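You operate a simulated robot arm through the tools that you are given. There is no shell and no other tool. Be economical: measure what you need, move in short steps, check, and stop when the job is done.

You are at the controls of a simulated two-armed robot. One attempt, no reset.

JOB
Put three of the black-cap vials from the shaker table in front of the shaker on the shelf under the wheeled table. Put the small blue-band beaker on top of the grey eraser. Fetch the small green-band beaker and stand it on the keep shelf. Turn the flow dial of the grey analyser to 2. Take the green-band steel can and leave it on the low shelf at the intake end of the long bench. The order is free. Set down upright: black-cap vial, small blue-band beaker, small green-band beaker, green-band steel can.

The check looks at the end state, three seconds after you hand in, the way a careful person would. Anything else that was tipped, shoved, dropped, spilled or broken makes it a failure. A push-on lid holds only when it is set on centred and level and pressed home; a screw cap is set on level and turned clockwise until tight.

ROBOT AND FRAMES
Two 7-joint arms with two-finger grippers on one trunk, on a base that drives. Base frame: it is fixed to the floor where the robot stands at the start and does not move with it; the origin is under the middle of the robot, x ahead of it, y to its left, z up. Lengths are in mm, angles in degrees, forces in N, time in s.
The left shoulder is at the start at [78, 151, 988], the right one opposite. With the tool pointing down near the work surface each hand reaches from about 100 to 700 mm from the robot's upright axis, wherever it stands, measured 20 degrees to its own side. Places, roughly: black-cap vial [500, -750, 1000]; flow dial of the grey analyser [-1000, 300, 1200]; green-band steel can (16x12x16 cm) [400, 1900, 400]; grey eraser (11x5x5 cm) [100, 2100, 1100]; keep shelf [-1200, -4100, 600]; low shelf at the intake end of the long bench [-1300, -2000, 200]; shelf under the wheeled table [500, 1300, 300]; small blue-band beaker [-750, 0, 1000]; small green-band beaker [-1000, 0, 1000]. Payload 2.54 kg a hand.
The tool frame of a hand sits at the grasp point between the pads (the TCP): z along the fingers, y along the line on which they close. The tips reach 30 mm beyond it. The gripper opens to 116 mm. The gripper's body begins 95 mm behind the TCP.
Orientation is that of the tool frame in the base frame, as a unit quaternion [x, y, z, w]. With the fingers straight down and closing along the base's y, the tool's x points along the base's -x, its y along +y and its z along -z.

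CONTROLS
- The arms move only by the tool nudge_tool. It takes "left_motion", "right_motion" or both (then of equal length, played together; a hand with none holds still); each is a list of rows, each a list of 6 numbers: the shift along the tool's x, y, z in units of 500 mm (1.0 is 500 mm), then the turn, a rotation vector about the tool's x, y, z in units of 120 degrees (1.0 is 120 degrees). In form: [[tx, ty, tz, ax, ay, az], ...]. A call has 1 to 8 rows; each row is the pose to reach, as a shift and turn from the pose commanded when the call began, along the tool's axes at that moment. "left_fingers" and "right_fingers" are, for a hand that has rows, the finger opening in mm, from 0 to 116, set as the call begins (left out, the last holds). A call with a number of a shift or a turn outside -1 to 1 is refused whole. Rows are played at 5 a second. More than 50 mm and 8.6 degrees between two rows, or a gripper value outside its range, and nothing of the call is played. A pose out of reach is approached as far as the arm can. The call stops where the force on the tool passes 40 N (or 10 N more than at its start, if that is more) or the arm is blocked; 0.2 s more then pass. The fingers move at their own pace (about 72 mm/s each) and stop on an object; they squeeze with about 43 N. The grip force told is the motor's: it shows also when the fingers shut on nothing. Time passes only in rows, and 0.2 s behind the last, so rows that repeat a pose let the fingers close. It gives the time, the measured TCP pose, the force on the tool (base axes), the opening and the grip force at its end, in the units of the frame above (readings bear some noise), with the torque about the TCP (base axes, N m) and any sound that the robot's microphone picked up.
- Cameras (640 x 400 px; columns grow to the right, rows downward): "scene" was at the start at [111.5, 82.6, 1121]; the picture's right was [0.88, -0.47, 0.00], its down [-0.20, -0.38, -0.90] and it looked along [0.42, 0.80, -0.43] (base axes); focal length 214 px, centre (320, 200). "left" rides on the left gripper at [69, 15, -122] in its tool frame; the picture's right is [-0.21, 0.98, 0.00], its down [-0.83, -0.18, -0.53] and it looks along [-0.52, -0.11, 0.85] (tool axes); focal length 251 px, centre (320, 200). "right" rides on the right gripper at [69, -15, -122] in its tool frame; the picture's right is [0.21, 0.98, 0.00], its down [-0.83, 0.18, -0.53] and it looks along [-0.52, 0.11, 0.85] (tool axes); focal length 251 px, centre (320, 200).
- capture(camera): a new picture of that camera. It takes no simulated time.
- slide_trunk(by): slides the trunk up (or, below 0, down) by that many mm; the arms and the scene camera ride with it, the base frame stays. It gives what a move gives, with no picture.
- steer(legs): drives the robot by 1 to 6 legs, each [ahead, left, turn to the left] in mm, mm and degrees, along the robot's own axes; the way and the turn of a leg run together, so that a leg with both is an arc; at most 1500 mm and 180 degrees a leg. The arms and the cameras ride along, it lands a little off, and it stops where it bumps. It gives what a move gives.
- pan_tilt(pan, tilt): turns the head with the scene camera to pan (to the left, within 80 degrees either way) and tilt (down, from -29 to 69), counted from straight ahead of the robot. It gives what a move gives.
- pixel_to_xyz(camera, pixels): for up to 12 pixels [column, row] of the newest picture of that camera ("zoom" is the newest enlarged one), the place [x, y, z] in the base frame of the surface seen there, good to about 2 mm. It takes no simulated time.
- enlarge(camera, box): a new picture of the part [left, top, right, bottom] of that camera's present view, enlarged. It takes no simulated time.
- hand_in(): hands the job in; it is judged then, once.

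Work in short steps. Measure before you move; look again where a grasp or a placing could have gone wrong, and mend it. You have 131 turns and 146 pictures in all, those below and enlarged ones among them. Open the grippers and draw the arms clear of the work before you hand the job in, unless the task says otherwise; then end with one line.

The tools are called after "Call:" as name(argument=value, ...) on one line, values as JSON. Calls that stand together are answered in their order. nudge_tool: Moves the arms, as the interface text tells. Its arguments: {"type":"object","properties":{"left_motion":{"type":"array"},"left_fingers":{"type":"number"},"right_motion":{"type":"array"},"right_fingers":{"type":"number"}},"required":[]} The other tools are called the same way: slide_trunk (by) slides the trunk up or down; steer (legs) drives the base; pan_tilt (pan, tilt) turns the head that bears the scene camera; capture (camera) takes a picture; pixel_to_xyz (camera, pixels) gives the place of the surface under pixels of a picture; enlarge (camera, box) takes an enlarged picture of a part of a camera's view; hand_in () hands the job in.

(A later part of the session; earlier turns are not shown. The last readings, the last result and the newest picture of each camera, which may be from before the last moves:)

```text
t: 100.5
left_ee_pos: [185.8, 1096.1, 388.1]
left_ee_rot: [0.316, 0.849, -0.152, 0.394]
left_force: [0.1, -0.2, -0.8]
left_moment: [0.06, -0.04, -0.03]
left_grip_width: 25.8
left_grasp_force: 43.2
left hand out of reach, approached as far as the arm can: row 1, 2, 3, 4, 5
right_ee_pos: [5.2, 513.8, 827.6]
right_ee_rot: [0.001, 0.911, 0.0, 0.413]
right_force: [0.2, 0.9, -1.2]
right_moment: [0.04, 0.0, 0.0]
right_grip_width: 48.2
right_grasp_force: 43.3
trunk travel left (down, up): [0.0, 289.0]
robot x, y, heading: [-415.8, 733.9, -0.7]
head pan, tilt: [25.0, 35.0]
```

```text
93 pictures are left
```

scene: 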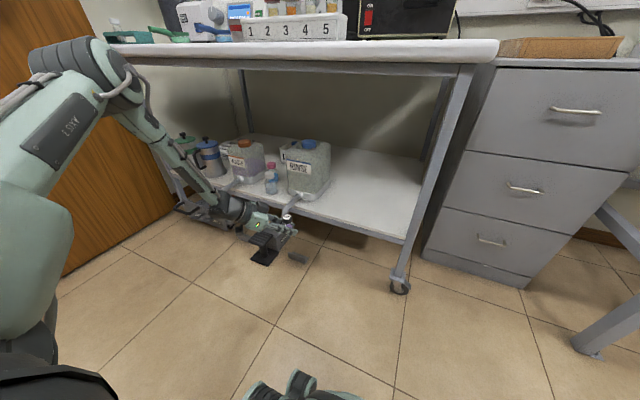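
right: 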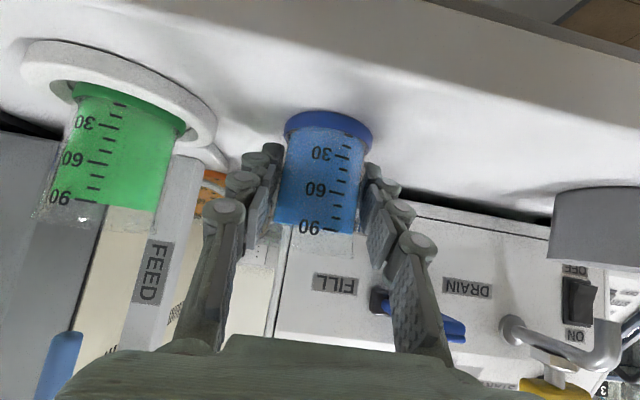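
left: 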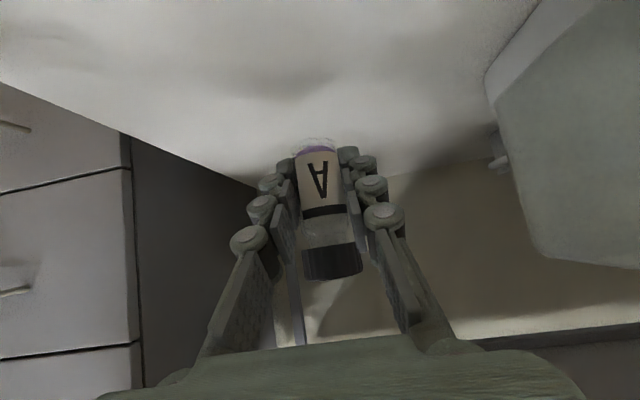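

Low work needs a near-vertical hand, so I'll regrasp the vial by its cap with the tool vertical. I raise the trunk and hand first.

Call:
slide_trunk(by=225)

Call:
nudge_tool(left_motion=[[-0.082, -0.026, -0.036, 0, 0, 0], [-0.164, -0.052, -0.072, 0, 0, 0], [-0.246, -0.078, -0.108, 0, 0, 0], [-0.328, -0.104, -0.144, 0, 0, 0], [-0.41, -0.13, -0.18, 0, 0, 0], [-0.492, -0.156, -0.216, 0, 0, 0], [-0.574, -0.182, -0.252, 0, 0, 0], [-0.656, -0.208, -0.288, 0, 0, 0]])

Call:
pan_tilt(pan=20, tilt=30)

Call:
capture(camera="scene")

```text
t: 102.9
left_ee_pos: [185.2, 1096.9, 613.1]
left_ee_rot: [0.316, 0.849, -0.153, 0.395]
left_force: [-0.5, -0.3, -0.7]
left_moment: [-0.02, 0.02, -0.01]
left_grip_width: 25.4
left_grasp_force: 43.5
right_ee_pos: [4.8, 514.3, 1052.2]
right_ee_rot: [0.002, 0.911, -0.002, 0.413]
right_force: [0.0, 0.1, -1.5]
right_moment: [0.0, 0.03, 0.01]
right_grip_width: 48.1
right_grasp_force: 43.8
trunk travel left (down, up): [-225.0, 64.0]
robot x, y, heading: [-408.7, 734.9, -0.8]
head pan, tilt: [25.0, 35.0]
```

```text
t: 104.7
left_ee_pos: [196.0, 956.2, 958.8]
left_ee_rot: [0.317, 0.849, -0.153, 0.394]
left_force: [-0.2, 0.3, -1.2]
left_moment: [0.02, 0.0, 0.03]
left_grip_width: 25.5
left_grasp_force: 43.5
right_ee_pos: [3.8, 513.4, 1052.3]
right_ee_rot: [0.002, 0.911, 0.0, 0.413]
right_force: [0.9, -0.1, -1.9]
right_moment: [-0.02, -0.02, 0.02]
right_grip_width: 48.3
right_grasp_force: 43.3
trunk travel left (down, up): [-225.0, 64.0]
robot x, y, heading: [-410.4, 736.6, -0.5]
head pan, tilt: [25.0, 35.0]
```

```text
t: 105.4
left_ee_pos: [196.5, 955.4, 958.8]
left_ee_rot: [0.316, 0.849, -0.152, 0.394]
left_force: [0.0, 0.4, -0.2]
left_moment: [0.01, 0.0, -0.02]
left_grip_width: 25.7
left_grasp_force: 43.0
right_ee_pos: [4.1, 513.9, 1051.9]
right_ee_rot: [0.002, 0.911, -0.001, 0.412]
right_force: [0.3, -0.5, -2.0]
right_moment: [0.01, 0.01, 0.03]
right_grip_width: 48.1
right_grasp_force: 43.0
trunk travel left (down, up): [-225.0, 64.0]
robot x, y, heading: [-410.5, 740.2, -0.5]
head pan, tilt: [20.0, 30.0]
```

```text
92 pictures are left
```

scene: 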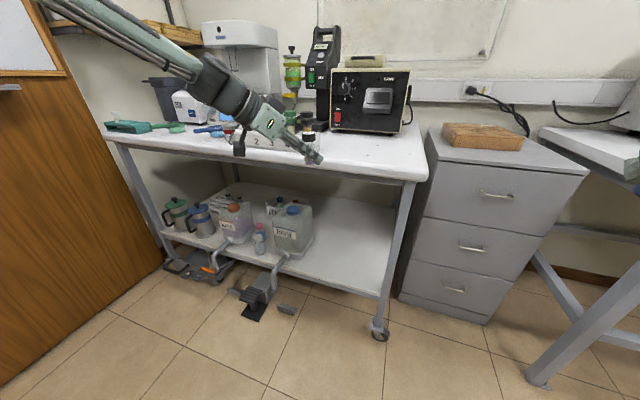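

I drive ahead 150 mm and carry the vial above a free spot of the wheeled table top at about (440, 840).

Call:
steer(legs=[[150, 0, 0]])

Call:
nudge_tool(left_motion=[[-0.047, -0.013, 0.056, 0, 0, 0], [-0.094, -0.025, 0.112, 0, 0, 0], [-0.141, -0.038, 0.169, 0, 0, 0], [-0.188, -0.05, 0.225, 0, 0, 0]])

Call:
enlarge(camera="left", box=[220, 80, 420, 300])

```text
t: 106.8
left_ee_pos: [345.1, 955.0, 958.5]
left_ee_rot: [0.316, 0.849, -0.153, 0.395]
left_force: [0.1, -0.6, -0.6]
left_moment: [-0.01, -0.04, 0.01]
left_grip_width: 25.6
left_grasp_force: 43.1
right_ee_pos: [154.0, 513.1, 1052.4]
right_ee_rot: [0.002, 0.911, -0.002, 0.413]
right_force: [0.2, -1.6, -1.9]
right_moment: [0.04, -0.01, 0.0]
right_grip_width: 48.3
right_grasp_force: 42.9
trunk travel left (down, up): [-225.0, 64.0]
robot x, y, heading: [-265.0, 734.2, -0.5]
head pan, tilt: [20.0, 30.0]
```

```text
t: 107.8
left_ee_pos: [441.5, 839.3, 958.2]
left_ee_rot: [0.315, 0.85, -0.153, 0.394]
left_force: [-0.3, 0.0, -0.2]
left_moment: [0.02, 0.04, -0.01]
left_grip_width: 25.7
left_grasp_force: 42.6
right_ee_pos: [153.7, 512.6, 1051.6]
right_ee_rot: [0.002, 0.911, -0.001, 0.413]
right_force: [0.9, -0.6, -0.4]
right_moment: [-0.04, 0.01, -0.01]
right_grip_width: 48.1
right_grasp_force: 43.1
trunk travel left (down, up): [-225.0, 64.0]
robot x, y, heading: [-262.8, 736.5, -0.6]
head pan, tilt: [20.0, 30.0]
```

```text
1.82 times, centred on (320, 190) of left
```

zoom: 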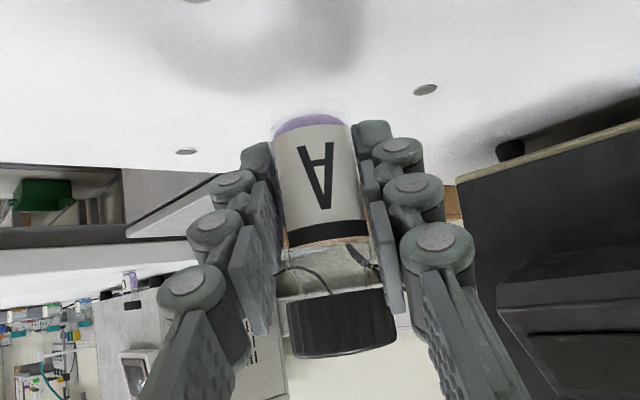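

I measure the vial's lean (centreline (318,130)–(330,210), cap (338,310)).

Call:
pixel_to_xyz(camera="zoom", pixels=[[312, 140], [316, 160], [320, 185], [325, 210], [328, 230], [340, 310], [344, 345], [200, 100], [345, 375]])

```text
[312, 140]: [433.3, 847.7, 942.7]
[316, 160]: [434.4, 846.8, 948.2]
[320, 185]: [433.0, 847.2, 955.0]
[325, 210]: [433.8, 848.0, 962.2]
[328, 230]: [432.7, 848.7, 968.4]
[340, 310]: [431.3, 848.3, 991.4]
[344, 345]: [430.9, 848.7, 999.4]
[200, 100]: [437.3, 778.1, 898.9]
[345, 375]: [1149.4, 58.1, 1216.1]
```

The vial is vertical within ~1°, base ≈ 31 mm below TCP. I lower 27 mm slowly to touch.

Call:
nudge_tool(left_motion=[[0.0153, 0, 0.0128, 0, 0, 0], [0.0306, 0, 0.0256, 0, 0, 0], [0.0383, 0, 0.032, 0, 0, 0], [0.0414, 0, 0.0346, 0, 0, 0]])

```text
t: 108.8
left_ee_pos: [439.3, 838.8, 932.0]
left_ee_rot: [0.316, 0.849, -0.153, 0.394]
left_force: [0.5, 0.0, -0.4]
left_moment: [0.01, 0.01, 0.03]
left_grip_width: 25.6
left_grasp_force: 43.5
right_ee_pos: [154.0, 513.9, 1051.9]
right_ee_rot: [0.002, 0.911, -0.001, 0.413]
right_force: [-0.2, -0.4, -0.8]
right_moment: [0.01, 0.02, 0.03]
right_grip_width: 48.2
right_grasp_force: 43.1
trunk travel left (down, up): [-225.0, 64.0]
robot x, y, heading: [-261.5, 734.1, -0.3]
head pan, tilt: [20.0, 30.0]
```

No contact yet; I go down in 1 mm steps until the force shows.

Call:
nudge_tool(left_motion=[[0.0015, 0, 0.0013, 0, 0, 0], [0.0031, 0, 0.0026, 0, 0, 0], [0.0031, 0, 0.0026, 0, 0, 0]])

Call:
enlarge(camera="scene", box=[320, 100, 480, 200])

```text
t: 109.5
left_ee_pos: [440.8, 838.6, 930.5]
left_ee_rot: [0.315, 0.849, -0.152, 0.396]
left_force: [-0.1, -0.5, 2.9]
left_moment: [-0.02, 0.02, 0.0]
left_grip_width: 25.5
left_grasp_force: 42.7
right_ee_pos: [151.9, 513.8, 1050.9]
right_ee_rot: [0.001, 0.911, 0.0, 0.413]
right_force: [0.6, 0.0, -1.9]
right_moment: [-0.03, 0.02, -0.02]
right_grip_width: 48.2
right_grasp_force: 42.8
trunk travel left (down, up): [-225.0, 64.0]
robot x, y, heading: [-266.2, 735.7, -0.5]
head pan, tilt: [20.0, 30.0]
```

```text
4.00 times, centred on (400, 150) of scene
```

zoom: 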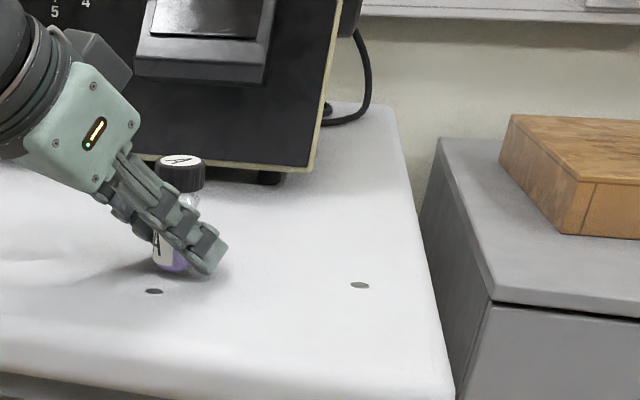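

Contact at 3 N, vial upright on the table. I open and back out, then swing the hand vertical above the vial.

Call:
nudge_tool(left_motion=[[0, 0, 0, 0, 0, 0], [0, 0, 0, 0, 0, 0], [0, 0, -0.07, 0, 0, 0], [0, 0, -0.14, 0, 0, 0], [0, 0, -0.2, 0, 0, 0]], left_fingers=66)

Call:
nudge_tool(left_motion=[[-0.05, 0, -0.042, 0, 0, 0], [-0.101, 0, -0.085, 0, 0, 0], [-0.118, 0, -0.065, 0, 0.07, 0], [-0.134, 0, -0.045, 0, 0.139, 0], [-0.15, 0, -0.026, 0, 0.209, 0], [-0.167, 0, -0.006, 0, 0.278, 0], [-0.184, 0, 0.014, 0, 0.348, 0], [-0.2, 0, 0.034, 0, 0.417, 0]])

Call:
capture(camera="left")

```text
t: 110.8
left_ee_pos: [382.2, 889.2, 993.0]
left_ee_rot: [0.315, 0.849, -0.153, 0.395]
left_force: [-1.1, 0.2, -0.2]
left_moment: [-0.02, 0.04, -0.02]
left_grip_width: 66.3
left_grasp_force: 0.2
right_ee_pos: [153.4, 511.5, 1052.4]
right_ee_rot: [0.002, 0.911, -0.001, 0.413]
right_force: [0.6, 0.7, -1.4]
right_moment: [-0.02, 0.02, 0.02]
right_grip_width: 48.0
right_grasp_force: 43.1
trunk travel left (down, up): [-225.0, 64.0]
robot x, y, heading: [-263.6, 738.1, -0.5]
head pan, tilt: [20.0, 30.0]
```

```text
t: 112.5
left_ee_pos: [348.0, 965.4, 1035.6]
left_ee_rot: [0.354, 0.935, -0.005, 0.017]
left_force: [-1.4, -0.7, 1.1]
left_moment: [0.08, -0.07, 0.01]
left_grip_width: 65.8
left_grasp_force: 0.2
left hand out of reach, approached as far as the arm can: row 5, 6, 7, 8
right_ee_pos: [150.8, 509.4, 1053.9]
right_ee_rot: [0.003, 0.91, -0.001, 0.416]
right_force: [-0.7, 0.6, -1.3]
right_moment: [0.06, -0.02, -0.01]
right_grip_width: 48.4
right_grasp_force: 43.3
trunk travel left (down, up): [-225.0, 64.0]
robot x, y, heading: [-264.3, 735.0, -0.6]
head pan, tilt: [20.0, 30.0]
```

```text
89 pictures are left
```

left: 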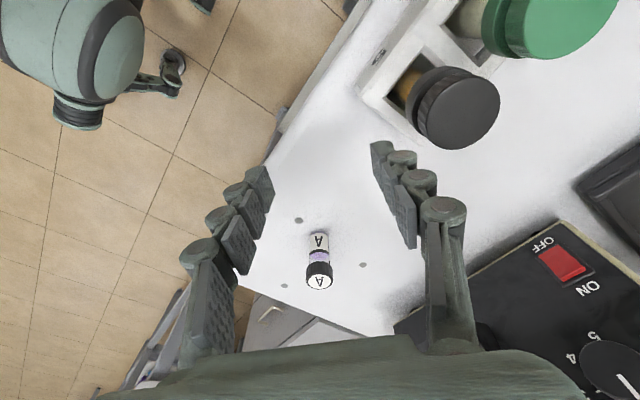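

The hand is vertical but the target was too far; I pull the hand 120 mm to the right first (away from the rack), then drive ahead 120 mm.

Call:
nudge_tool(left_motion=[[-0.038, -0.073, 0, 0, 0, 0], [-0.076, -0.147, 0, 0, 0, 0], [-0.114, -0.22, 0, 0, 0, 0]])

Call:
steer(legs=[[120, 0, 0]])

Call:
capture(camera="left")

Call:
enlarge(camera="left", box=[240, 100, 400, 250])

```text
t: 113.3
left_ee_pos: [327.6, 952.6, 1026.5]
left_ee_rot: [0.352, 0.936, -0.005, -0.001]
left_force: [0.2, -0.1, 0.6]
left_moment: [0.0, 0.01, 0.01]
left_grip_width: 66.0
left_grasp_force: 0.1
left hand out of reach, approached as far as the arm can: row 1, 2, 3
right_ee_pos: [153.8, 512.3, 1052.7]
right_ee_rot: [0.002, 0.911, -0.001, 0.413]
right_force: [-1.3, 0.3, -1.7]
right_moment: [0.01, 0.02, -0.01]
right_grip_width: 48.1
right_grasp_force: 43.5
trunk travel left (down, up): [-225.0, 64.0]
robot x, y, heading: [-263.4, 738.5, -0.3]
head pan, tilt: [20.0, 30.0]
```

```text
t: 114.6
left_ee_pos: [448.4, 952.8, 1027.0]
left_ee_rot: [0.353, 0.936, -0.006, -0.001]
left_force: [0.4, -0.6, -1.0]
left_moment: [-0.02, 0.03, 0.01]
left_grip_width: 65.8
left_grasp_force: 0.0
right_ee_pos: [272.6, 511.4, 1051.4]
right_ee_rot: [0.001, 0.911, 0.0, 0.413]
right_force: [0.9, -0.3, -2.3]
right_moment: [-0.02, 0.01, 0.04]
right_grip_width: 48.1
right_grasp_force: 43.1
trunk travel left (down, up): [-225.0, 64.0]
robot x, y, heading: [-144.2, 734.3, -0.8]
head pan, tilt: [20.0, 30.0]
```

```text
88 pictures are left
```

left: 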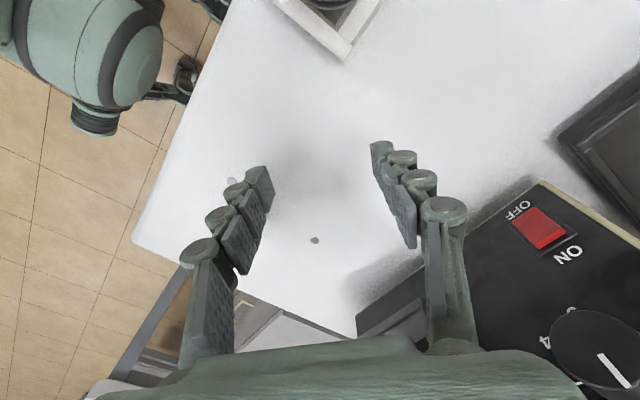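

```text
2.67 times, centred on (320, 175) of left
```

zoom: 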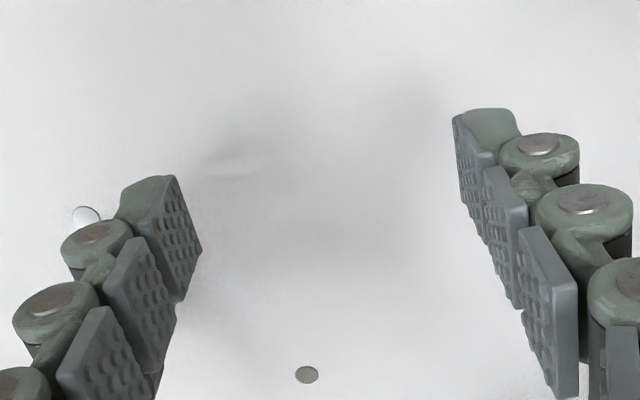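

The vial's white cap top is just hidden behind the left finger at (232,182). I shift the hand 115 mm right over it at the same height.

Call:
nudge_tool(left_motion=[[-0.047, -0.061, 0, 0, 0, 0], [-0.094, -0.122, 0, 0, 0, 0], [-0.14, -0.184, 0, 0, 0, 0]])

Call:
capture(camera="left")

```text
t: 115.4
left_ee_pos: [447.6, 950.7, 1025.2]
left_ee_rot: [0.352, 0.936, -0.005, -0.001]
left_force: [-0.5, -0.1, -0.2]
left_moment: [0.01, 0.03, 0.01]
left_grip_width: 65.9
left_grasp_force: 0.1
left hand out of reach, approached as far as the arm can: row 1, 2, 3
right_ee_pos: [272.1, 511.8, 1052.9]
right_ee_rot: [0.002, 0.911, -0.001, 0.413]
right_force: [0.0, 0.5, -1.9]
right_moment: [-0.05, 0.04, 0.02]
right_grip_width: 48.1
right_grasp_force: 42.8
trunk travel left (down, up): [-225.0, 64.0]
robot x, y, heading: [-146.8, 737.5, -0.7]
head pan, tilt: [20.0, 30.0]
```

```text
86 pictures are left
```

left: 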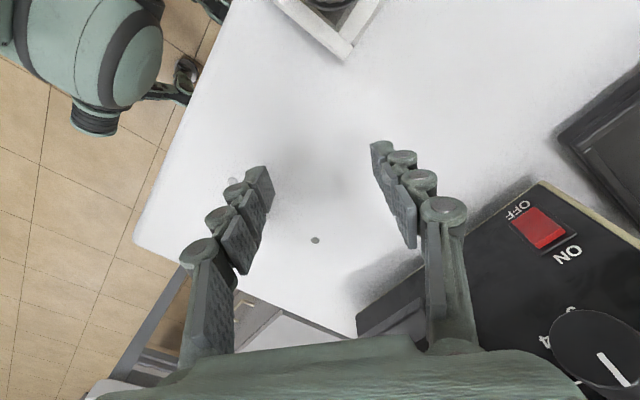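

The wrist's yaw seems at its limit; I unwind the 40° yaw in place and then shift over the vial.

Call:
nudge_tool(left_motion=[[0, 0, 0, 0, 0, -0.067], [0, 0, 0, 0, 0, -0.134], [0, 0, 0, 0, 0, -0.201], [-0.047, -0.061, 0, 0, 0, -0.268], [-0.094, -0.122, 0, 0, 0, -0.335], [-0.14, -0.184, 0, 0, 0, -0.335]])

Call:
capture(camera="left")

```text
t: 116.8
left_ee_pos: [428.6, 1133.2, 995.8]
left_ee_rot: [0.061, 0.998, -0.035, 0.001]
left_force: [0.1, -0.8, 0.8]
left_moment: [0.01, 0.01, 0.01]
left_grip_width: 66.1
left_grasp_force: 0.0
left hand out of reach, approached as far as the arm can: row 1, 2, 3, 4, 5, 6
right_ee_pos: [272.2, 510.7, 1051.3]
right_ee_rot: [0.003, 0.911, -0.002, 0.413]
right_force: [-1.3, 0.6, -1.3]
right_moment: [-0.01, 0.03, -0.04]
right_grip_width: 48.1
right_grasp_force: 42.6
trunk travel left (down, up): [-225.0, 64.0]
robot x, y, heading: [-145.8, 736.3, -0.8]
head pan, tilt: [20.0, 30.0]
```

```text
85 pictures are left
```

left: 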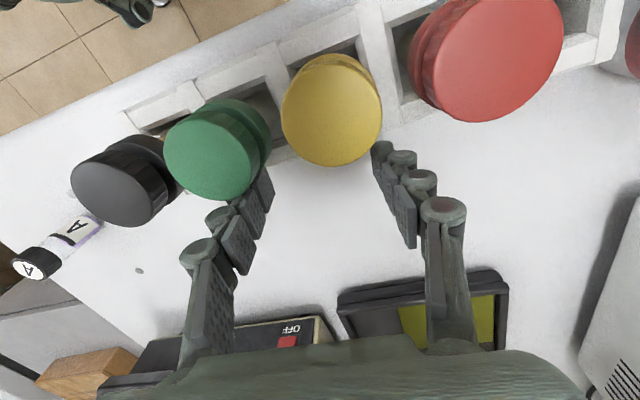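

The hand drifted near the rack — no contact force. I raise it straight up and look at the arm's posture.

Call:
nudge_tool(left_motion=[[0, 0, -0.08, 0, 0, 0], [0, 0, -0.16, 0, 0, 0], [0, 0, -0.24, 0, 0, 0]])

Call:
pan_tilt(pan=40, tilt=20)

Call:
capture(camera="scene")

```text
t: 117.6
left_ee_pos: [429.8, 1139.0, 1115.5]
left_ee_rot: [0.061, 0.998, -0.035, 0.0]
left_force: [-0.6, 0.1, 0.7]
left_moment: [0.01, 0.0, -0.01]
left_grip_width: 66.0
left_grasp_force: 0.0
right_ee_pos: [272.2, 511.7, 1051.5]
right_ee_rot: [0.001, 0.911, 0.0, 0.413]
right_force: [-1.4, 0.7, -1.6]
right_moment: [0.03, -0.02, 0.0]
right_grip_width: 48.5
right_grasp_force: 42.7
trunk travel left (down, up): [-225.0, 64.0]
robot x, y, heading: [-147.1, 737.2, -0.7]
head pan, tilt: [20.0, 30.0]
```

```text
t: 118.4
left_ee_pos: [429.9, 1139.1, 1114.8]
left_ee_rot: [0.062, 0.998, -0.034, 0.0]
left_force: [0.3, 0.1, 0.5]
left_moment: [-0.03, 0.02, 0.03]
left_grip_width: 66.1
left_grasp_force: 0.1
right_ee_pos: [272.6, 512.1, 1052.6]
right_ee_rot: [0.002, 0.911, -0.002, 0.413]
right_force: [1.0, -0.1, -2.0]
right_moment: [0.02, 0.01, 0.02]
right_grip_width: 48.2
right_grasp_force: 43.3
trunk travel left (down, up): [-225.0, 64.0]
robot x, y, heading: [-150.3, 733.8, -0.5]
head pan, tilt: [40.0, 20.0]
```

```text
84 pictures are left
```

scene: 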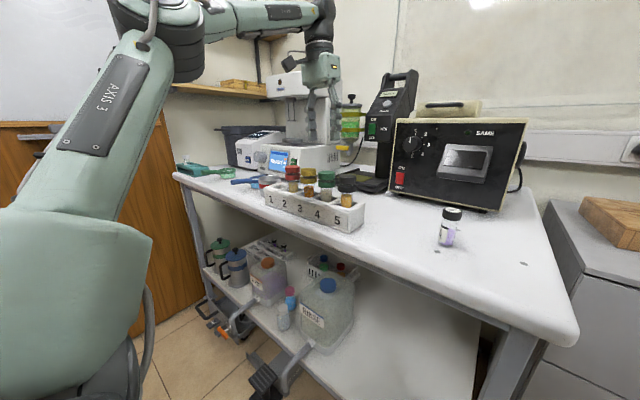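

Nothing was disturbed; vial A stands at (450,228). I bring the hand back at safe height toward the spot above the vial.

Call:
nudge_tool(left_motion=[[-0.012, -0.097, 0.007, -0.006, 0, -0.01], [-0.024, -0.195, 0.013, -0.012, 0, -0.02], [-0.036, -0.292, 0.02, -0.017, 0, -0.03], [-0.048, -0.39, 0.027, -0.023, 0, -0.04], [-0.06, -0.487, 0.033, -0.029, 0, -0.05], [-0.072, -0.584, 0.04, -0.033, 0, -0.058]])

Call:
capture(camera="left")

```text
t: 119.8
left_ee_pos: [432.8, 1178.4, 1112.9]
left_ee_rot: [0.011, 1.0, -0.004, 0.001]
left_force: [0.1, -0.1, 0.5]
left_moment: [0.01, -0.02, -0.01]
left_grip_width: 65.9
left_grasp_force: 0.0
left hand out of reach, approached as far as the arm can: row 1, 2, 3, 4, 5, 6
right_ee_pos: [271.5, 511.4, 1052.2]
right_ee_rot: [0.001, 0.911, -0.001, 0.413]
right_force: [-0.1, 0.1, -1.5]
right_moment: [0.01, -0.01, 0.0]
right_grip_width: 48.3
right_grasp_force: 43.5
trunk travel left (down, up): [-225.0, 64.0]
robot x, y, heading: [-143.1, 734.6, -0.8]
head pan, tilt: [40.0, 20.0]
```

```text
83 pictures are left
```

left: 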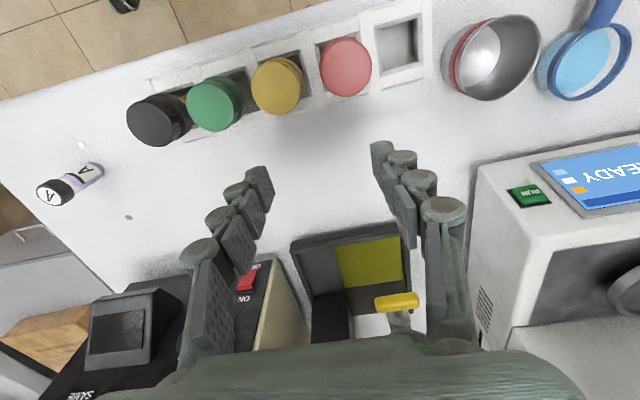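

Clockwise yaw is the free direction here. I rotate the hand clockwise ~64° in place, at safe height, drifting back right a little.

Call:
nudge_tool(left_motion=[[0, 0, -0.02, 0, 0, 0.067], [0, 0, -0.04, 0, 0, 0.133], [0, -0.02, -0.04, 0, 0, 0.2], [0, -0.06, -0.04, 0, 0, 0.267], [0, -0.12, -0.04, 0, 0, 0.333], [0, -0.18, -0.04, 0, 0, 0.4], [0, -0.24, -0.04, 0, 0, 0.467], [0, -0.3, -0.04, 0, 0, 0.533]])

Call:
capture(camera="scene")

```text
t: 121.6
left_ee_pos: [427.7, 1030.7, 1133.7]
left_ee_rot: [0.531, 0.848, 0.0, 0.001]
left_force: [-0.3, -0.7, 0.3]
left_moment: [-0.02, 0.02, -0.04]
left_grip_width: 65.8
left_grasp_force: 0.0
right_ee_pos: [272.2, 510.1, 1051.9]
right_ee_rot: [0.002, 0.911, -0.001, 0.413]
right_force: [-0.1, 0.5, -2.8]
right_moment: [0.01, -0.03, -0.01]
right_grip_width: 48.2
right_grasp_force: 43.1
trunk travel left (down, up): [-225.0, 64.0]
robot x, y, heading: [-144.9, 731.4, -0.4]
head pan, tilt: [40.0, 20.0]
```

```text
82 pictures are left
```

scene: 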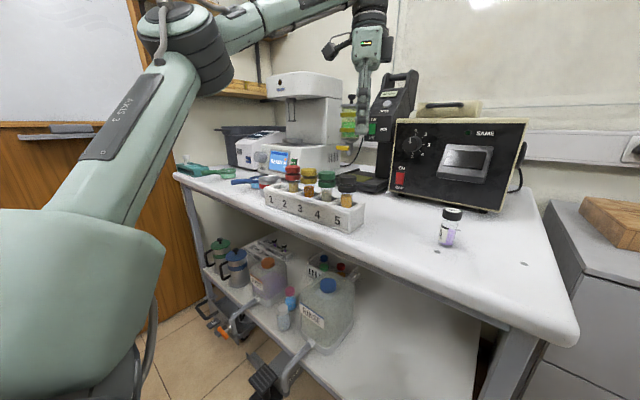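

Now every row was reached. I continue to above the vial with another 24° of yaw.

Call:
nudge_tool(left_motion=[[-0.071, -0.029, 0, 0, 0, 0.05], [-0.142, -0.058, 0, 0, 0, 0.1], [-0.213, -0.087, 0, 0, 0, 0.15], [-0.285, -0.117, 0.05, 0, 0, 0.2], [-0.356, -0.146, 0.11, 0, 0, 0.2], [-0.356, -0.146, 0.17, 0, 0, 0.2]])

Call:
capture(camera="left")

```text
t: 123.0
left_ee_pos: [405.3, 885.5, 1042.5]
left_ee_rot: [0.695, 0.719, 0.0, 0.001]
left_force: [-0.4, 0.2, -0.2]
left_moment: [0.02, 0.02, -0.02]
left_grip_width: 66.1
left_grasp_force: 0.0
left hand out of reach, approached as far as the arm can: row 1, 2, 3, 4, 5, 6
right_ee_pos: [272.5, 511.4, 1051.3]
right_ee_rot: [0.002, 0.911, -0.001, 0.413]
right_force: [0.8, 0.4, -1.1]
right_moment: [0.02, 0.01, 0.03]
right_grip_width: 48.5
right_grasp_force: 42.8
trunk travel left (down, up): [-225.0, 64.0]
robot x, y, heading: [-141.8, 732.2, -0.6]
head pan, tilt: [40.0, 20.0]
```

```text
81 pictures are left
```

left: 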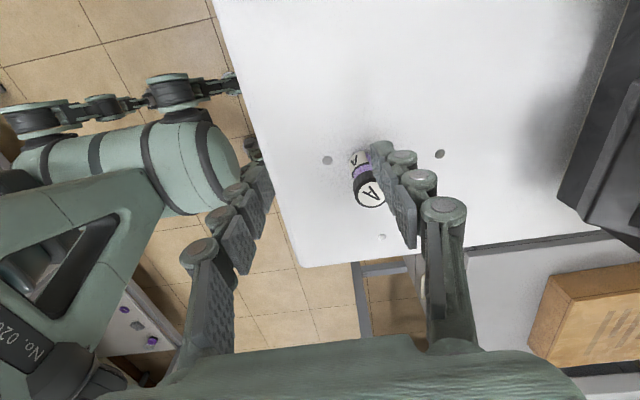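

The vial's cap is seen at (369,193); I measure it and use the base for the rest of the shift.

Call:
pixel_to_xyz(camera="left", pixels=[[369, 195], [363, 160], [372, 185]])

Call:
steer(legs=[[37, -47, 0]])

Call:
capture(camera="left")

```text
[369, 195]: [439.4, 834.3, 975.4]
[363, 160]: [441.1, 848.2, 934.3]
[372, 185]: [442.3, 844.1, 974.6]
```

```text
t: 124.2
left_ee_pos: [440.3, 839.2, 1042.6]
left_ee_rot: [0.695, 0.719, 0.0, 0.0]
left_force: [0.2, 0.4, -0.4]
left_moment: [0.0, 0.0, 0.02]
left_grip_width: 66.2
left_grasp_force: 0.0
right_ee_pos: [308.3, 462.9, 1052.5]
right_ee_rot: [0.002, 0.911, 0.0, 0.413]
right_force: [0.7, 0.2, -0.9]
right_moment: [-0.01, 0.0, 0.0]
right_grip_width: 48.1
right_grasp_force: 43.0
trunk travel left (down, up): [-225.0, 64.0]
robot x, y, heading: [-108.2, 689.6, -0.4]
head pan, tilt: [40.0, 20.0]
```

```text
80 pictures are left
```

left: 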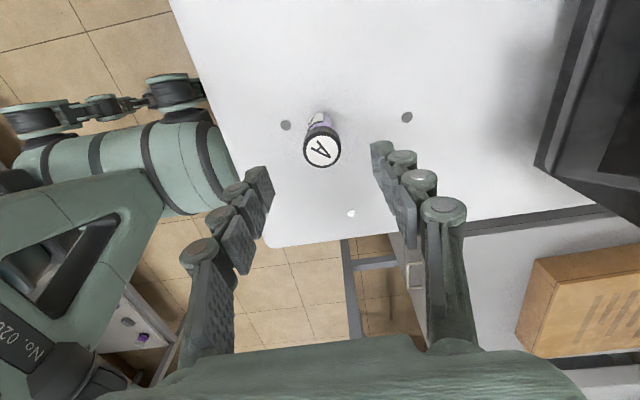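

Aligned. I descend 78 mm and close on the cap.

Call:
nudge_tool(left_motion=[[0, 0, 0.06, 0, 0, 0], [0, 0, 0.12, 0, 0, 0], [0, 0, 0.158, 0, 0, 0], [0, 0, 0.158, 0, 0, 0]])

Call:
nudge_tool(left_motion=[[0, 0, 0, 0, 0, 0], [0, 0, 0, 0, 0, 0], [0, 0, 0, 0, 0, 0]], left_fingers=18)

Call:
capture(camera="left")

```text
t: 125.2
left_ee_pos: [439.7, 838.1, 962.7]
left_ee_rot: [0.695, 0.719, 0.0, -0.001]
left_force: [0.4, 0.4, 0.0]
left_moment: [0.0, 0.02, 0.01]
left_grip_width: 65.9
left_grasp_force: 0.1
right_ee_pos: [307.2, 464.1, 1052.4]
right_ee_rot: [0.001, 0.911, 0.0, 0.413]
right_force: [-0.8, 0.3, -1.2]
right_moment: [-0.01, 0.0, 0.0]
right_grip_width: 48.3
right_grasp_force: 42.9
trunk travel left (down, up): [-225.0, 64.0]
robot x, y, heading: [-112.9, 685.8, -0.7]
head pan, tilt: [40.0, 20.0]
```

```text
t: 126.0
left_ee_pos: [439.1, 839.5, 963.8]
left_ee_rot: [0.695, 0.719, 0.0, 0.0]
left_force: [-0.1, 0.5, -0.2]
left_moment: [0.0, -0.01, -0.01]
left_grip_width: 27.7
left_grasp_force: 43.2
right_ee_pos: [307.5, 464.4, 1051.6]
right_ee_rot: [0.002, 0.911, -0.001, 0.413]
right_force: [-0.1, 0.2, -0.9]
right_moment: [0.0, 0.03, 0.02]
right_grip_width: 48.5
right_grasp_force: 42.8
trunk travel left (down, up): [-225.0, 64.0]
robot x, y, heading: [-110.0, 685.9, -0.8]
head pan, tilt: [40.0, 20.0]
```

```text
79 pictures are left
```

left: 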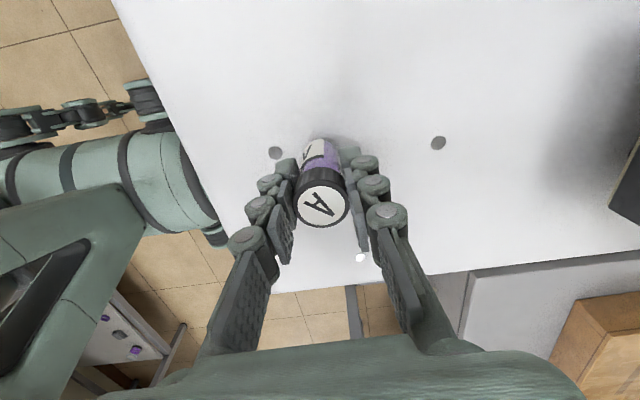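

Cap gripped (27.7 mm), base 64 mm below TCP. I lift, back off 330 mm, lower the trunk, then lower the arm 330 mm in free space.

Call:
nudge_tool(left_motion=[[0, 0, -0.06, 0, 0, 0], [0, 0, -0.12, 0, 0, 0]])

Call:
steer(legs=[[-330, 0, 0]])

Call:
slide_trunk(by=-225)

Call:
nudge_tool(left_motion=[[0, 0, 0.09, 0, 0, 0], [0, 0, 0.18, 0, 0, 0], [0, 0, 0.27, 0, 0, 0], [0, 0, 0.36, 0, 0, 0], [0, 0, 0.45, 0, 0, 0], [0, 0, 0.54, 0, 0, 0], [0, 0, 0.63, 0, 0, 0], [0, 0, 0.68, 0, 0, 0]])

Call:
capture(camera="scene")

```text
t: 126.5
left_ee_pos: [439.6, 838.9, 1023.9]
left_ee_rot: [0.695, 0.719, 0.0, 0.0]
left_force: [0.1, -1.5, -0.3]
left_moment: [0.01, -0.04, 0.04]
left_grip_width: 27.4
left_grasp_force: 42.8
right_ee_pos: [307.0, 464.5, 1051.8]
right_ee_rot: [0.002, 0.91, -0.001, 0.414]
right_force: [0.3, 0.4, -1.2]
right_moment: [0.03, -0.02, -0.04]
right_grip_width: 48.1
right_grasp_force: 43.0
trunk travel left (down, up): [-225.0, 64.0]
robot x, y, heading: [-112.7, 688.4, -0.8]
head pan, tilt: [40.0, 20.0]
```

```text
t: 128.7
left_ee_pos: [110.2, 841.6, 1024.6]
left_ee_rot: [0.696, 0.718, 0.0, 0.001]
left_force: [-0.1, -0.1, 0.7]
left_moment: [-0.01, -0.01, -0.01]
left_grip_width: 27.5
left_grasp_force: 43.4
right_ee_pos: [-22.6, 468.1, 1053.1]
right_ee_rot: [0.003, 0.911, -0.002, 0.413]
right_force: [0.9, -0.4, -0.9]
right_moment: [0.02, -0.01, -0.02]
right_grip_width: 48.3
right_grasp_force: 42.6
trunk travel left (down, up): [-225.0, 64.0]
robot x, y, heading: [-442.8, 690.8, -0.5]
head pan, tilt: [40.0, 20.0]
```

```text
t: 131.1
left_ee_pos: [110.4, 841.8, 800.1]
left_ee_rot: [0.696, 0.718, 0.0, 0.0]
left_force: [-0.3, 0.6, -0.3]
left_moment: [-0.01, 0.02, 0.01]
left_grip_width: 27.5
left_grasp_force: 42.9
right_ee_pos: [-22.2, 466.8, 827.3]
right_ee_rot: [0.003, 0.911, -0.001, 0.413]
right_force: [0.3, -0.5, -1.3]
right_moment: [0.02, 0.0, 0.03]
right_grip_width: 48.1
right_grasp_force: 42.4
trunk travel left (down, up): [0.0, 289.0]
robot x, y, heading: [-439.1, 694.2, -0.9]
head pan, tilt: [40.0, 20.0]
```

```text
t: 132.9
left_ee_pos: [105.4, 848.8, 464.1]
left_ee_rot: [0.696, 0.718, 0.0, 0.001]
left_force: [-0.2, 0.4, -0.9]
left_moment: [-0.02, 0.0, 0.0]
left_grip_width: 27.5
left_grasp_force: 42.8
left hand out of reach, approached as far as the arm can: row 8
right_ee_pos: [-22.5, 468.3, 827.5]
right_ee_rot: [0.003, 0.911, -0.002, 0.413]
right_force: [0.9, -0.8, -1.2]
right_moment: [-0.02, 0.0, 0.02]
right_grip_width: 48.0
right_grasp_force: 42.7
trunk travel left (down, up): [0.0, 289.0]
robot x, y, heading: [-443.6, 689.8, -0.9]
head pan, tilt: [40.0, 20.0]
```

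```text
78 pictures are left
```

scene: 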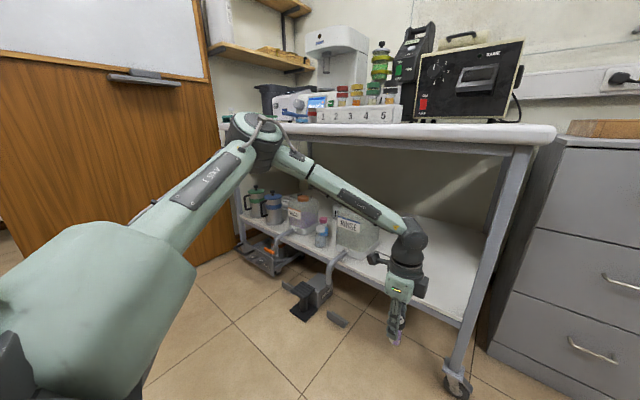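

Nearly vertical hand reached z=464. I test going down to 404 with a further 20° clockwise yaw.

Call:
nudge_tool(left_motion=[[0, 0, 0, 0, 0, 0.055], [0, 0, 0.04, 0, 0, 0.11], [0, 0, 0.08, 0, 0, 0.165], [0, 0, 0.12, 0, 0, 0.165]])

Call:
pixel_to_xyz(camera="scene", pixels=[[250, 130], [280, 150], [300, 175], [405, 240], [425, 250], [400, 130], [425, 235], [270, 165]])

Call:
capture(camera="scene")

```text
t: 133.9
left_ee_pos: [87.4, 869.0, 425.2]
left_ee_rot: [0.81, 0.587, 0.001, 0.0]
left_force: [0.5, 0.6, -0.8]
left_moment: [-0.03, 0.01, -0.03]
left_grip_width: 27.8
left_grasp_force: 42.6
left hand out of reach, approached as far as the arm can: row 2, 3, 4
right_ee_pos: [-22.2, 466.7, 826.8]
right_ee_rot: [0.003, 0.911, -0.001, 0.413]
right_force: [0.6, -0.3, -1.1]
right_moment: [0.02, 0.0, -0.01]
right_grip_width: 48.3
right_grasp_force: 42.5
trunk travel left (down, up): [0.0, 289.0]
robot x, y, heading: [-441.5, 689.4, -0.8]
head pan, tilt: [40.0, 20.0]
```

```text
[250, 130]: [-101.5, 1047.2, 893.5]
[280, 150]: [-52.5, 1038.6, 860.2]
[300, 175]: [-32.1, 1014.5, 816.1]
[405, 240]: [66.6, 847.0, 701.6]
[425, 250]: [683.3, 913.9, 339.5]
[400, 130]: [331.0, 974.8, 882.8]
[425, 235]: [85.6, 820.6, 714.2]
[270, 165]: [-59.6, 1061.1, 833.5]
```

```text
77 pictures are left
```

scene: 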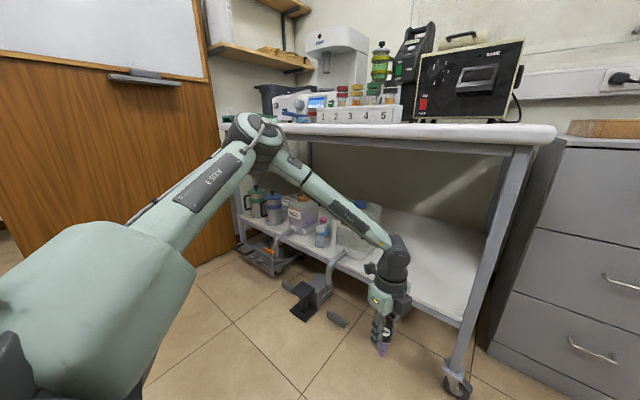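

The elbow height limits low work; a robot heading of ~35° would keep the elbow off the table, but the right hand's beaker would meet the cabinet. So first the beaker goes on the eraser: I raise the left hand, tuck it in, and drive toward the whiteboard.

Call:
slide_trunk(by=225)

Call:
nudge_tool(left_motion=[[0, 0, -0.095, 0, 0, 0], [0, 0, -0.19, 0, 0, 0], [0, 0, -0.285, 0, 0, 0], [0, 0, -0.38, 0, 0, 0], [0, 0, -0.475, 0, 0, 0], [0, 0, -0.57, 0, 0, 0], [0, 0, -0.665, 0, 0, 0], [0, 0, -0.74, 0, 0, 0]])

Call:
nudge_tool(left_motion=[[0, -0.095, 0, 0, 0, 0], [0, -0.19, 0, 0, 0, 0], [0, -0.285, 0, 0, 0, 0], [0, -0.36, 0, 0, 0, 0]])

Call:
steer(legs=[[0, 0, 90], [560, -270, 0]])

Call:
pan_tilt(pan=-15, tilt=5)

Call:
capture(camera="scene")

```text
t: 136.3
left_ee_pos: [88.3, 868.3, 650.6]
left_ee_rot: [0.809, 0.587, 0.0, 0.001]
left_force: [0.0, -0.3, 0.0]
left_moment: [0.01, 0.02, -0.02]
left_grip_width: 27.6
left_grasp_force: 42.9
right_ee_pos: [-23.2, 468.1, 1052.0]
right_ee_rot: [0.002, 0.911, -0.001, 0.413]
right_force: [0.8, -0.1, -1.4]
right_moment: [0.0, 0.01, 0.02]
right_grip_width: 48.1
right_grasp_force: 43.0
trunk travel left (down, up): [-225.0, 64.0]
robot x, y, heading: [-440.0, 693.8, -0.8]
head pan, tilt: [40.0, 20.0]
```

```text
t: 138.1
left_ee_pos: [87.5, 869.7, 1022.5]
left_ee_rot: [0.809, 0.588, 0.0, 0.0]
left_force: [0.0, 0.4, -0.2]
left_moment: [-0.01, 0.0, 0.01]
left_grip_width: 27.7
left_grasp_force: 42.9
right_ee_pos: [-23.2, 467.1, 1051.1]
right_ee_rot: [0.003, 0.911, -0.001, 0.413]
right_force: [0.5, 0.7, -2.0]
right_moment: [0.04, -0.01, -0.03]
right_grip_width: 48.1
right_grasp_force: 42.9
trunk travel left (down, up): [-225.0, 64.0]
robot x, y, heading: [-439.4, 692.6, -0.8]
head pan, tilt: [40.0, 20.0]
```

```text
t: 139.1
left_ee_pos: [-85.1, 923.9, 1020.8]
left_ee_rot: [0.809, 0.588, 0.0, 0.001]
left_force: [-1.1, -0.1, -0.5]
left_moment: [0.02, -0.04, 0.02]
left_grip_width: 27.7
left_grasp_force: 42.8
right_ee_pos: [-23.8, 467.1, 1052.7]
right_ee_rot: [0.002, 0.91, -0.001, 0.414]
right_force: [0.8, -0.4, -0.6]
right_moment: [0.0, 0.05, 0.01]
right_grip_width: 48.4
right_grasp_force: 43.0
trunk travel left (down, up): [-225.0, 64.0]
robot x, y, heading: [-441.4, 693.8, -0.6]
head pan, tilt: [40.0, 20.0]
```

```text
t: 143.3
left_ee_pos: [-655.3, 1056.7, 1020.1]
left_ee_rot: [0.166, 0.986, -0.005, -0.012]
left_force: [-0.2, -0.1, -0.1]
left_moment: [-0.01, 0.01, -0.04]
left_grip_width: 27.5
left_grasp_force: 43.1
right_ee_pos: [-197.6, 1106.9, 1048.6]
right_ee_rot: [-0.636, 0.653, 0.29, 0.291]
right_force: [0.3, 0.1, -1.6]
right_moment: [0.0, -0.02, 0.02]
right_grip_width: 48.3
right_grasp_force: 42.4
trunk travel left (down, up): [-225.0, 64.0]
robot x, y, heading: [-438.8, 694.7, 87.8]
head pan, tilt: [40.0, 20.0]
stopped in leg 1: the robot was blocked; the commanded pose is now the measured one
```

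```text
t: 144.6
left_ee_pos: [-655.0, 1057.1, 1020.4]
left_ee_rot: [0.166, 0.986, -0.006, -0.013]
left_force: [-0.1, 0.1, -0.8]
left_moment: [0.01, 0.0, 0.01]
left_grip_width: 27.5
left_grasp_force: 43.3
right_ee_pos: [-197.5, 1110.1, 1048.3]
right_ee_rot: [-0.635, 0.654, 0.29, 0.291]
right_force: [-1.1, -0.7, -0.9]
right_moment: [-0.02, -0.02, 0.01]
right_grip_width: 48.1
right_grasp_force: 43.5
trunk travel left (down, up): [-225.0, 64.0]
robot x, y, heading: [-438.7, 690.5, 88.2]
head pan, tilt: [-15.0, 5.0]
```

```text
76 pictures are left
```

scene: 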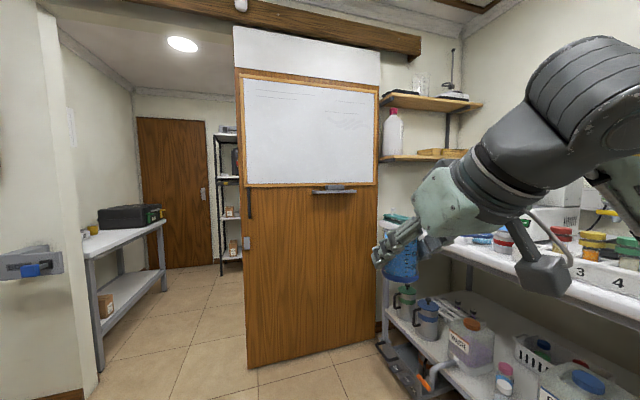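

The turn was stopped by a bump on the left side; I move right/ahead away from it and look left to check.

Call:
steer(legs=[[0, -200, 0], [450, -60, 2]])

Call:
pan_tilt(pan=75, tilt=15)

Call:
capture(camera="scene")

Call:
pan_tilt(pan=-10, tilt=15)

Call:
capture(camera="scene")

Call:
enlarge(camera="scene", box=[260, 140, 400, 240])

```text
t: 149.4
left_ee_pos: [-409.8, 1482.7, 1020.6]
left_ee_rot: [0.149, 0.989, -0.003, -0.006]
left_force: [-0.3, 0.2, -0.1]
left_moment: [0.0, 0.01, 0.01]
left_grip_width: 27.7
left_grasp_force: 43.0
right_ee_pos: [46.6, 1552.0, 1051.7]
right_ee_rot: [0.647, -0.641, -0.293, -0.29]
right_force: [-0.9, 0.5, -1.4]
right_moment: [-0.02, -0.02, -0.01]
right_grip_width: 48.3
right_grasp_force: 43.2
trunk travel left (down, up): [-225.0, 64.0]
robot x, y, heading: [-169.2, 1131.8, 90.3]
head pan, tilt: [-15.0, 5.0]
```

```text
t: 151.1
left_ee_pos: [-408.7, 1483.0, 1020.4]
left_ee_rot: [0.149, 0.989, -0.002, -0.006]
left_force: [0.2, 0.0, -0.5]
left_moment: [0.0, 0.05, 0.02]
left_grip_width: 27.4
left_grasp_force: 43.3
right_ee_pos: [45.3, 1551.8, 1051.8]
right_ee_rot: [0.648, -0.641, -0.294, -0.29]
right_force: [-0.4, 0.0, -1.4]
right_moment: [-0.02, 0.01, 0.01]
right_grip_width: 48.3
right_grasp_force: 43.2
trunk travel left (down, up): [-225.0, 64.0]
robot x, y, heading: [-169.1, 1130.2, 90.0]
head pan, tilt: [75.0, 15.0]
```

```text
75 pictures are left
```

scene: 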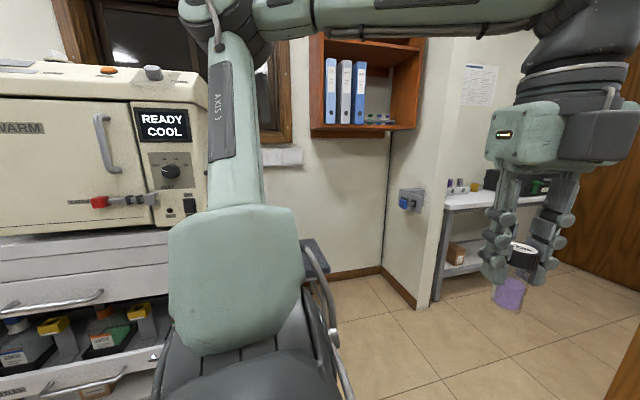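

```text
t: 152.7
left_ee_pos: [-409.4, 1482.5, 1020.3]
left_ee_rot: [0.149, 0.989, -0.002, -0.005]
left_force: [-0.2, 0.1, -0.5]
left_moment: [-0.01, -0.01, 0.0]
left_grip_width: 27.9
left_grasp_force: 43.6
right_ee_pos: [46.2, 1549.7, 1051.8]
right_ee_rot: [0.647, -0.641, -0.294, -0.291]
right_force: [0.7, 0.4, -1.1]
right_moment: [-0.01, -0.02, 0.02]
right_grip_width: 48.3
right_grasp_force: 43.0
trunk travel left (down, up): [-225.0, 64.0]
robot x, y, heading: [-172.4, 1129.4, 90.2]
head pan, tilt: [-10.0, 15.0]
```

```text
74 pictures are left
```

scene: 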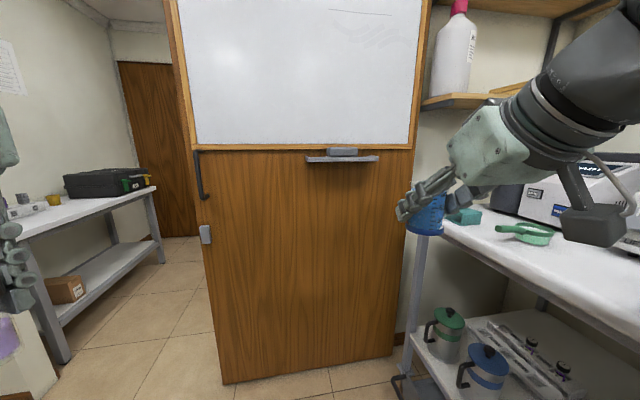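

```text
4.00 times, centred on (330, 190) of scene
```

zoom: 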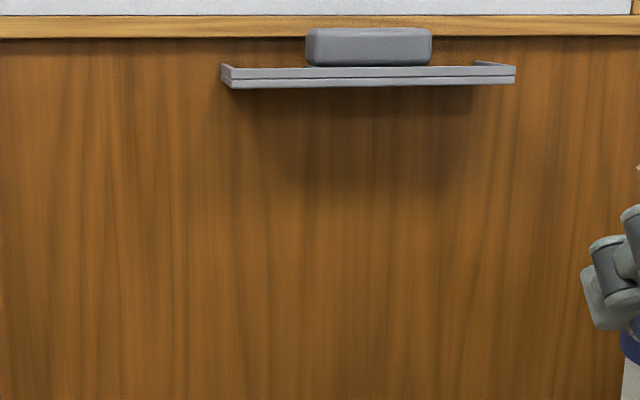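

The oven looks untouched. I measure the eraser: zoom ends (308,45), (430,45), top (370,29).

Call:
pixel_to_xyz(camera="zoom", pixels=[[312, 50], [428, 50], [370, 31], [370, 45], [370, 60], [320, 34], [420, 34], [230, 75], [505, 73], [370, 28], [560, 20]])

Call:
capture(camera="right")

```text
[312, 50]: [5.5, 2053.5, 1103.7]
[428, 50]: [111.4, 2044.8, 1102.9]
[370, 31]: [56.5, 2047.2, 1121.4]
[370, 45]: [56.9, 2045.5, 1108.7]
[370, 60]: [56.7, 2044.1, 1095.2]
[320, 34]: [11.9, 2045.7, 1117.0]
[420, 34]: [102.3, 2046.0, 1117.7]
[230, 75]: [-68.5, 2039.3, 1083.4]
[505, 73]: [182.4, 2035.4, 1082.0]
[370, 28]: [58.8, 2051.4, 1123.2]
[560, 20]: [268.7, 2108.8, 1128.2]
```

```text
72 pictures are left
```

right: 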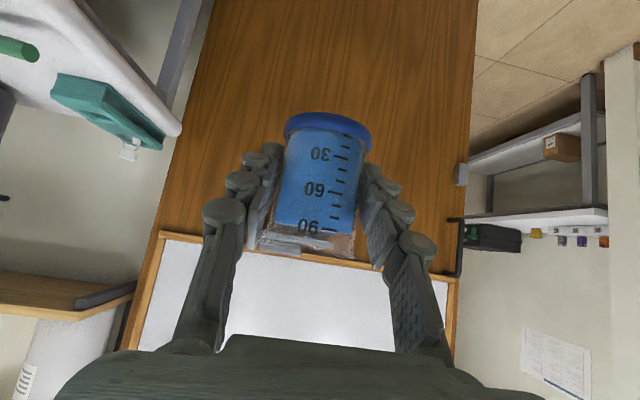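

Eraser: x 5–112, y 2044–2094, top z 1124. I raise the trunk 64 mm, drive 380 mm ahead and raise the right hand so the beaker (base 37 mm below TCP) clears the top.

Call:
slide_trunk(by=64)

Call:
steer(legs=[[380, 0, 0]])

Call:
nudge_tool(right_motion=[[-0.035, -0.008, -0.031, 0, 0, 0], [-0.07, -0.016, -0.061, 0, 0, 0], [-0.105, -0.024, -0.092, 0, 0, 0]])

Call:
capture(camera="right")

Call:
capture(camera="scene")

```text
t: 153.7
left_ee_pos: [-409.1, 1483.3, 1083.4]
left_ee_rot: [0.149, 0.989, -0.002, -0.006]
left_force: [0.6, 0.2, -0.2]
left_moment: [-0.01, 0.01, 0.02]
left_grip_width: 27.6
left_grasp_force: 43.2
right_ee_pos: [45.9, 1551.4, 1114.4]
right_ee_rot: [0.647, -0.641, -0.294, -0.29]
right_force: [0.5, -0.2, -2.4]
right_moment: [-0.02, -0.03, 0.03]
right_grip_width: 48.1
right_grasp_force: 43.0
trunk travel left (down, up): [-289.0, 0.0]
robot x, y, heading: [-172.6, 1127.7, 90.2]
head pan, tilt: [-10.0, 15.0]
```

```text
t: 156.1
left_ee_pos: [-411.1, 1862.2, 1083.7]
left_ee_rot: [0.148, 0.989, -0.003, -0.006]
left_force: [-0.5, 0.4, -0.9]
left_moment: [-0.05, 0.06, 0.02]
left_grip_width: 27.5
left_grasp_force: 42.9
right_ee_pos: [43.8, 1931.1, 1116.8]
right_ee_rot: [0.647, -0.64, -0.294, -0.29]
right_force: [0.4, 0.6, -0.7]
right_moment: [0.01, 0.0, 0.0]
right_grip_width: 48.4
right_grasp_force: 42.8
trunk travel left (down, up): [-289.0, 0.0]
robot x, y, heading: [-173.2, 1513.2, 90.3]
head pan, tilt: [-10.0, 15.0]
```

```text
t: 156.9
left_ee_pos: [-411.5, 1862.3, 1083.5]
left_ee_rot: [0.148, 0.989, -0.003, -0.005]
left_force: [-0.1, 0.5, -0.1]
left_moment: [0.03, -0.02, -0.01]
left_grip_width: 27.5
left_grasp_force: 43.0
right_ee_pos: [57.1, 1929.8, 1184.4]
right_ee_rot: [0.648, -0.64, -0.294, -0.291]
right_force: [-0.2, 0.0, -0.8]
right_moment: [0.01, 0.0, 0.06]
right_grip_width: 48.3
right_grasp_force: 43.4
trunk travel left (down, up): [-289.0, 0.0]
robot x, y, heading: [-170.1, 1509.2, 90.1]
head pan, tilt: [-10.0, 15.0]
```

```text
71 pictures are left
```

right: 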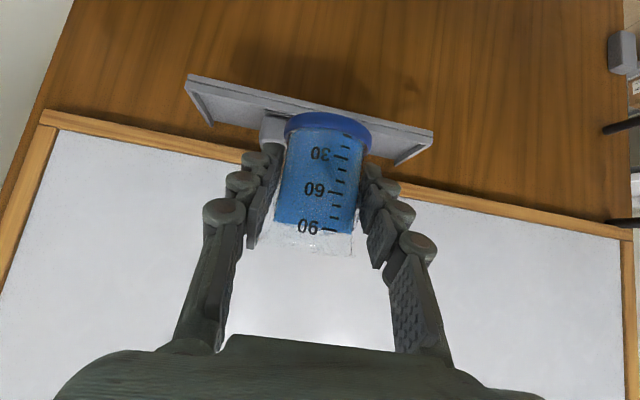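

```text
70 pictures are left
```

scene: 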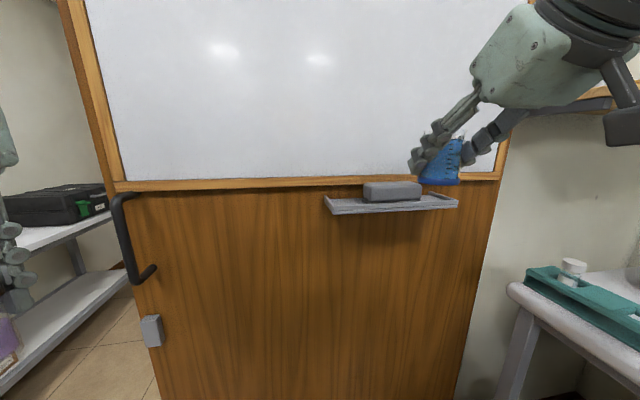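

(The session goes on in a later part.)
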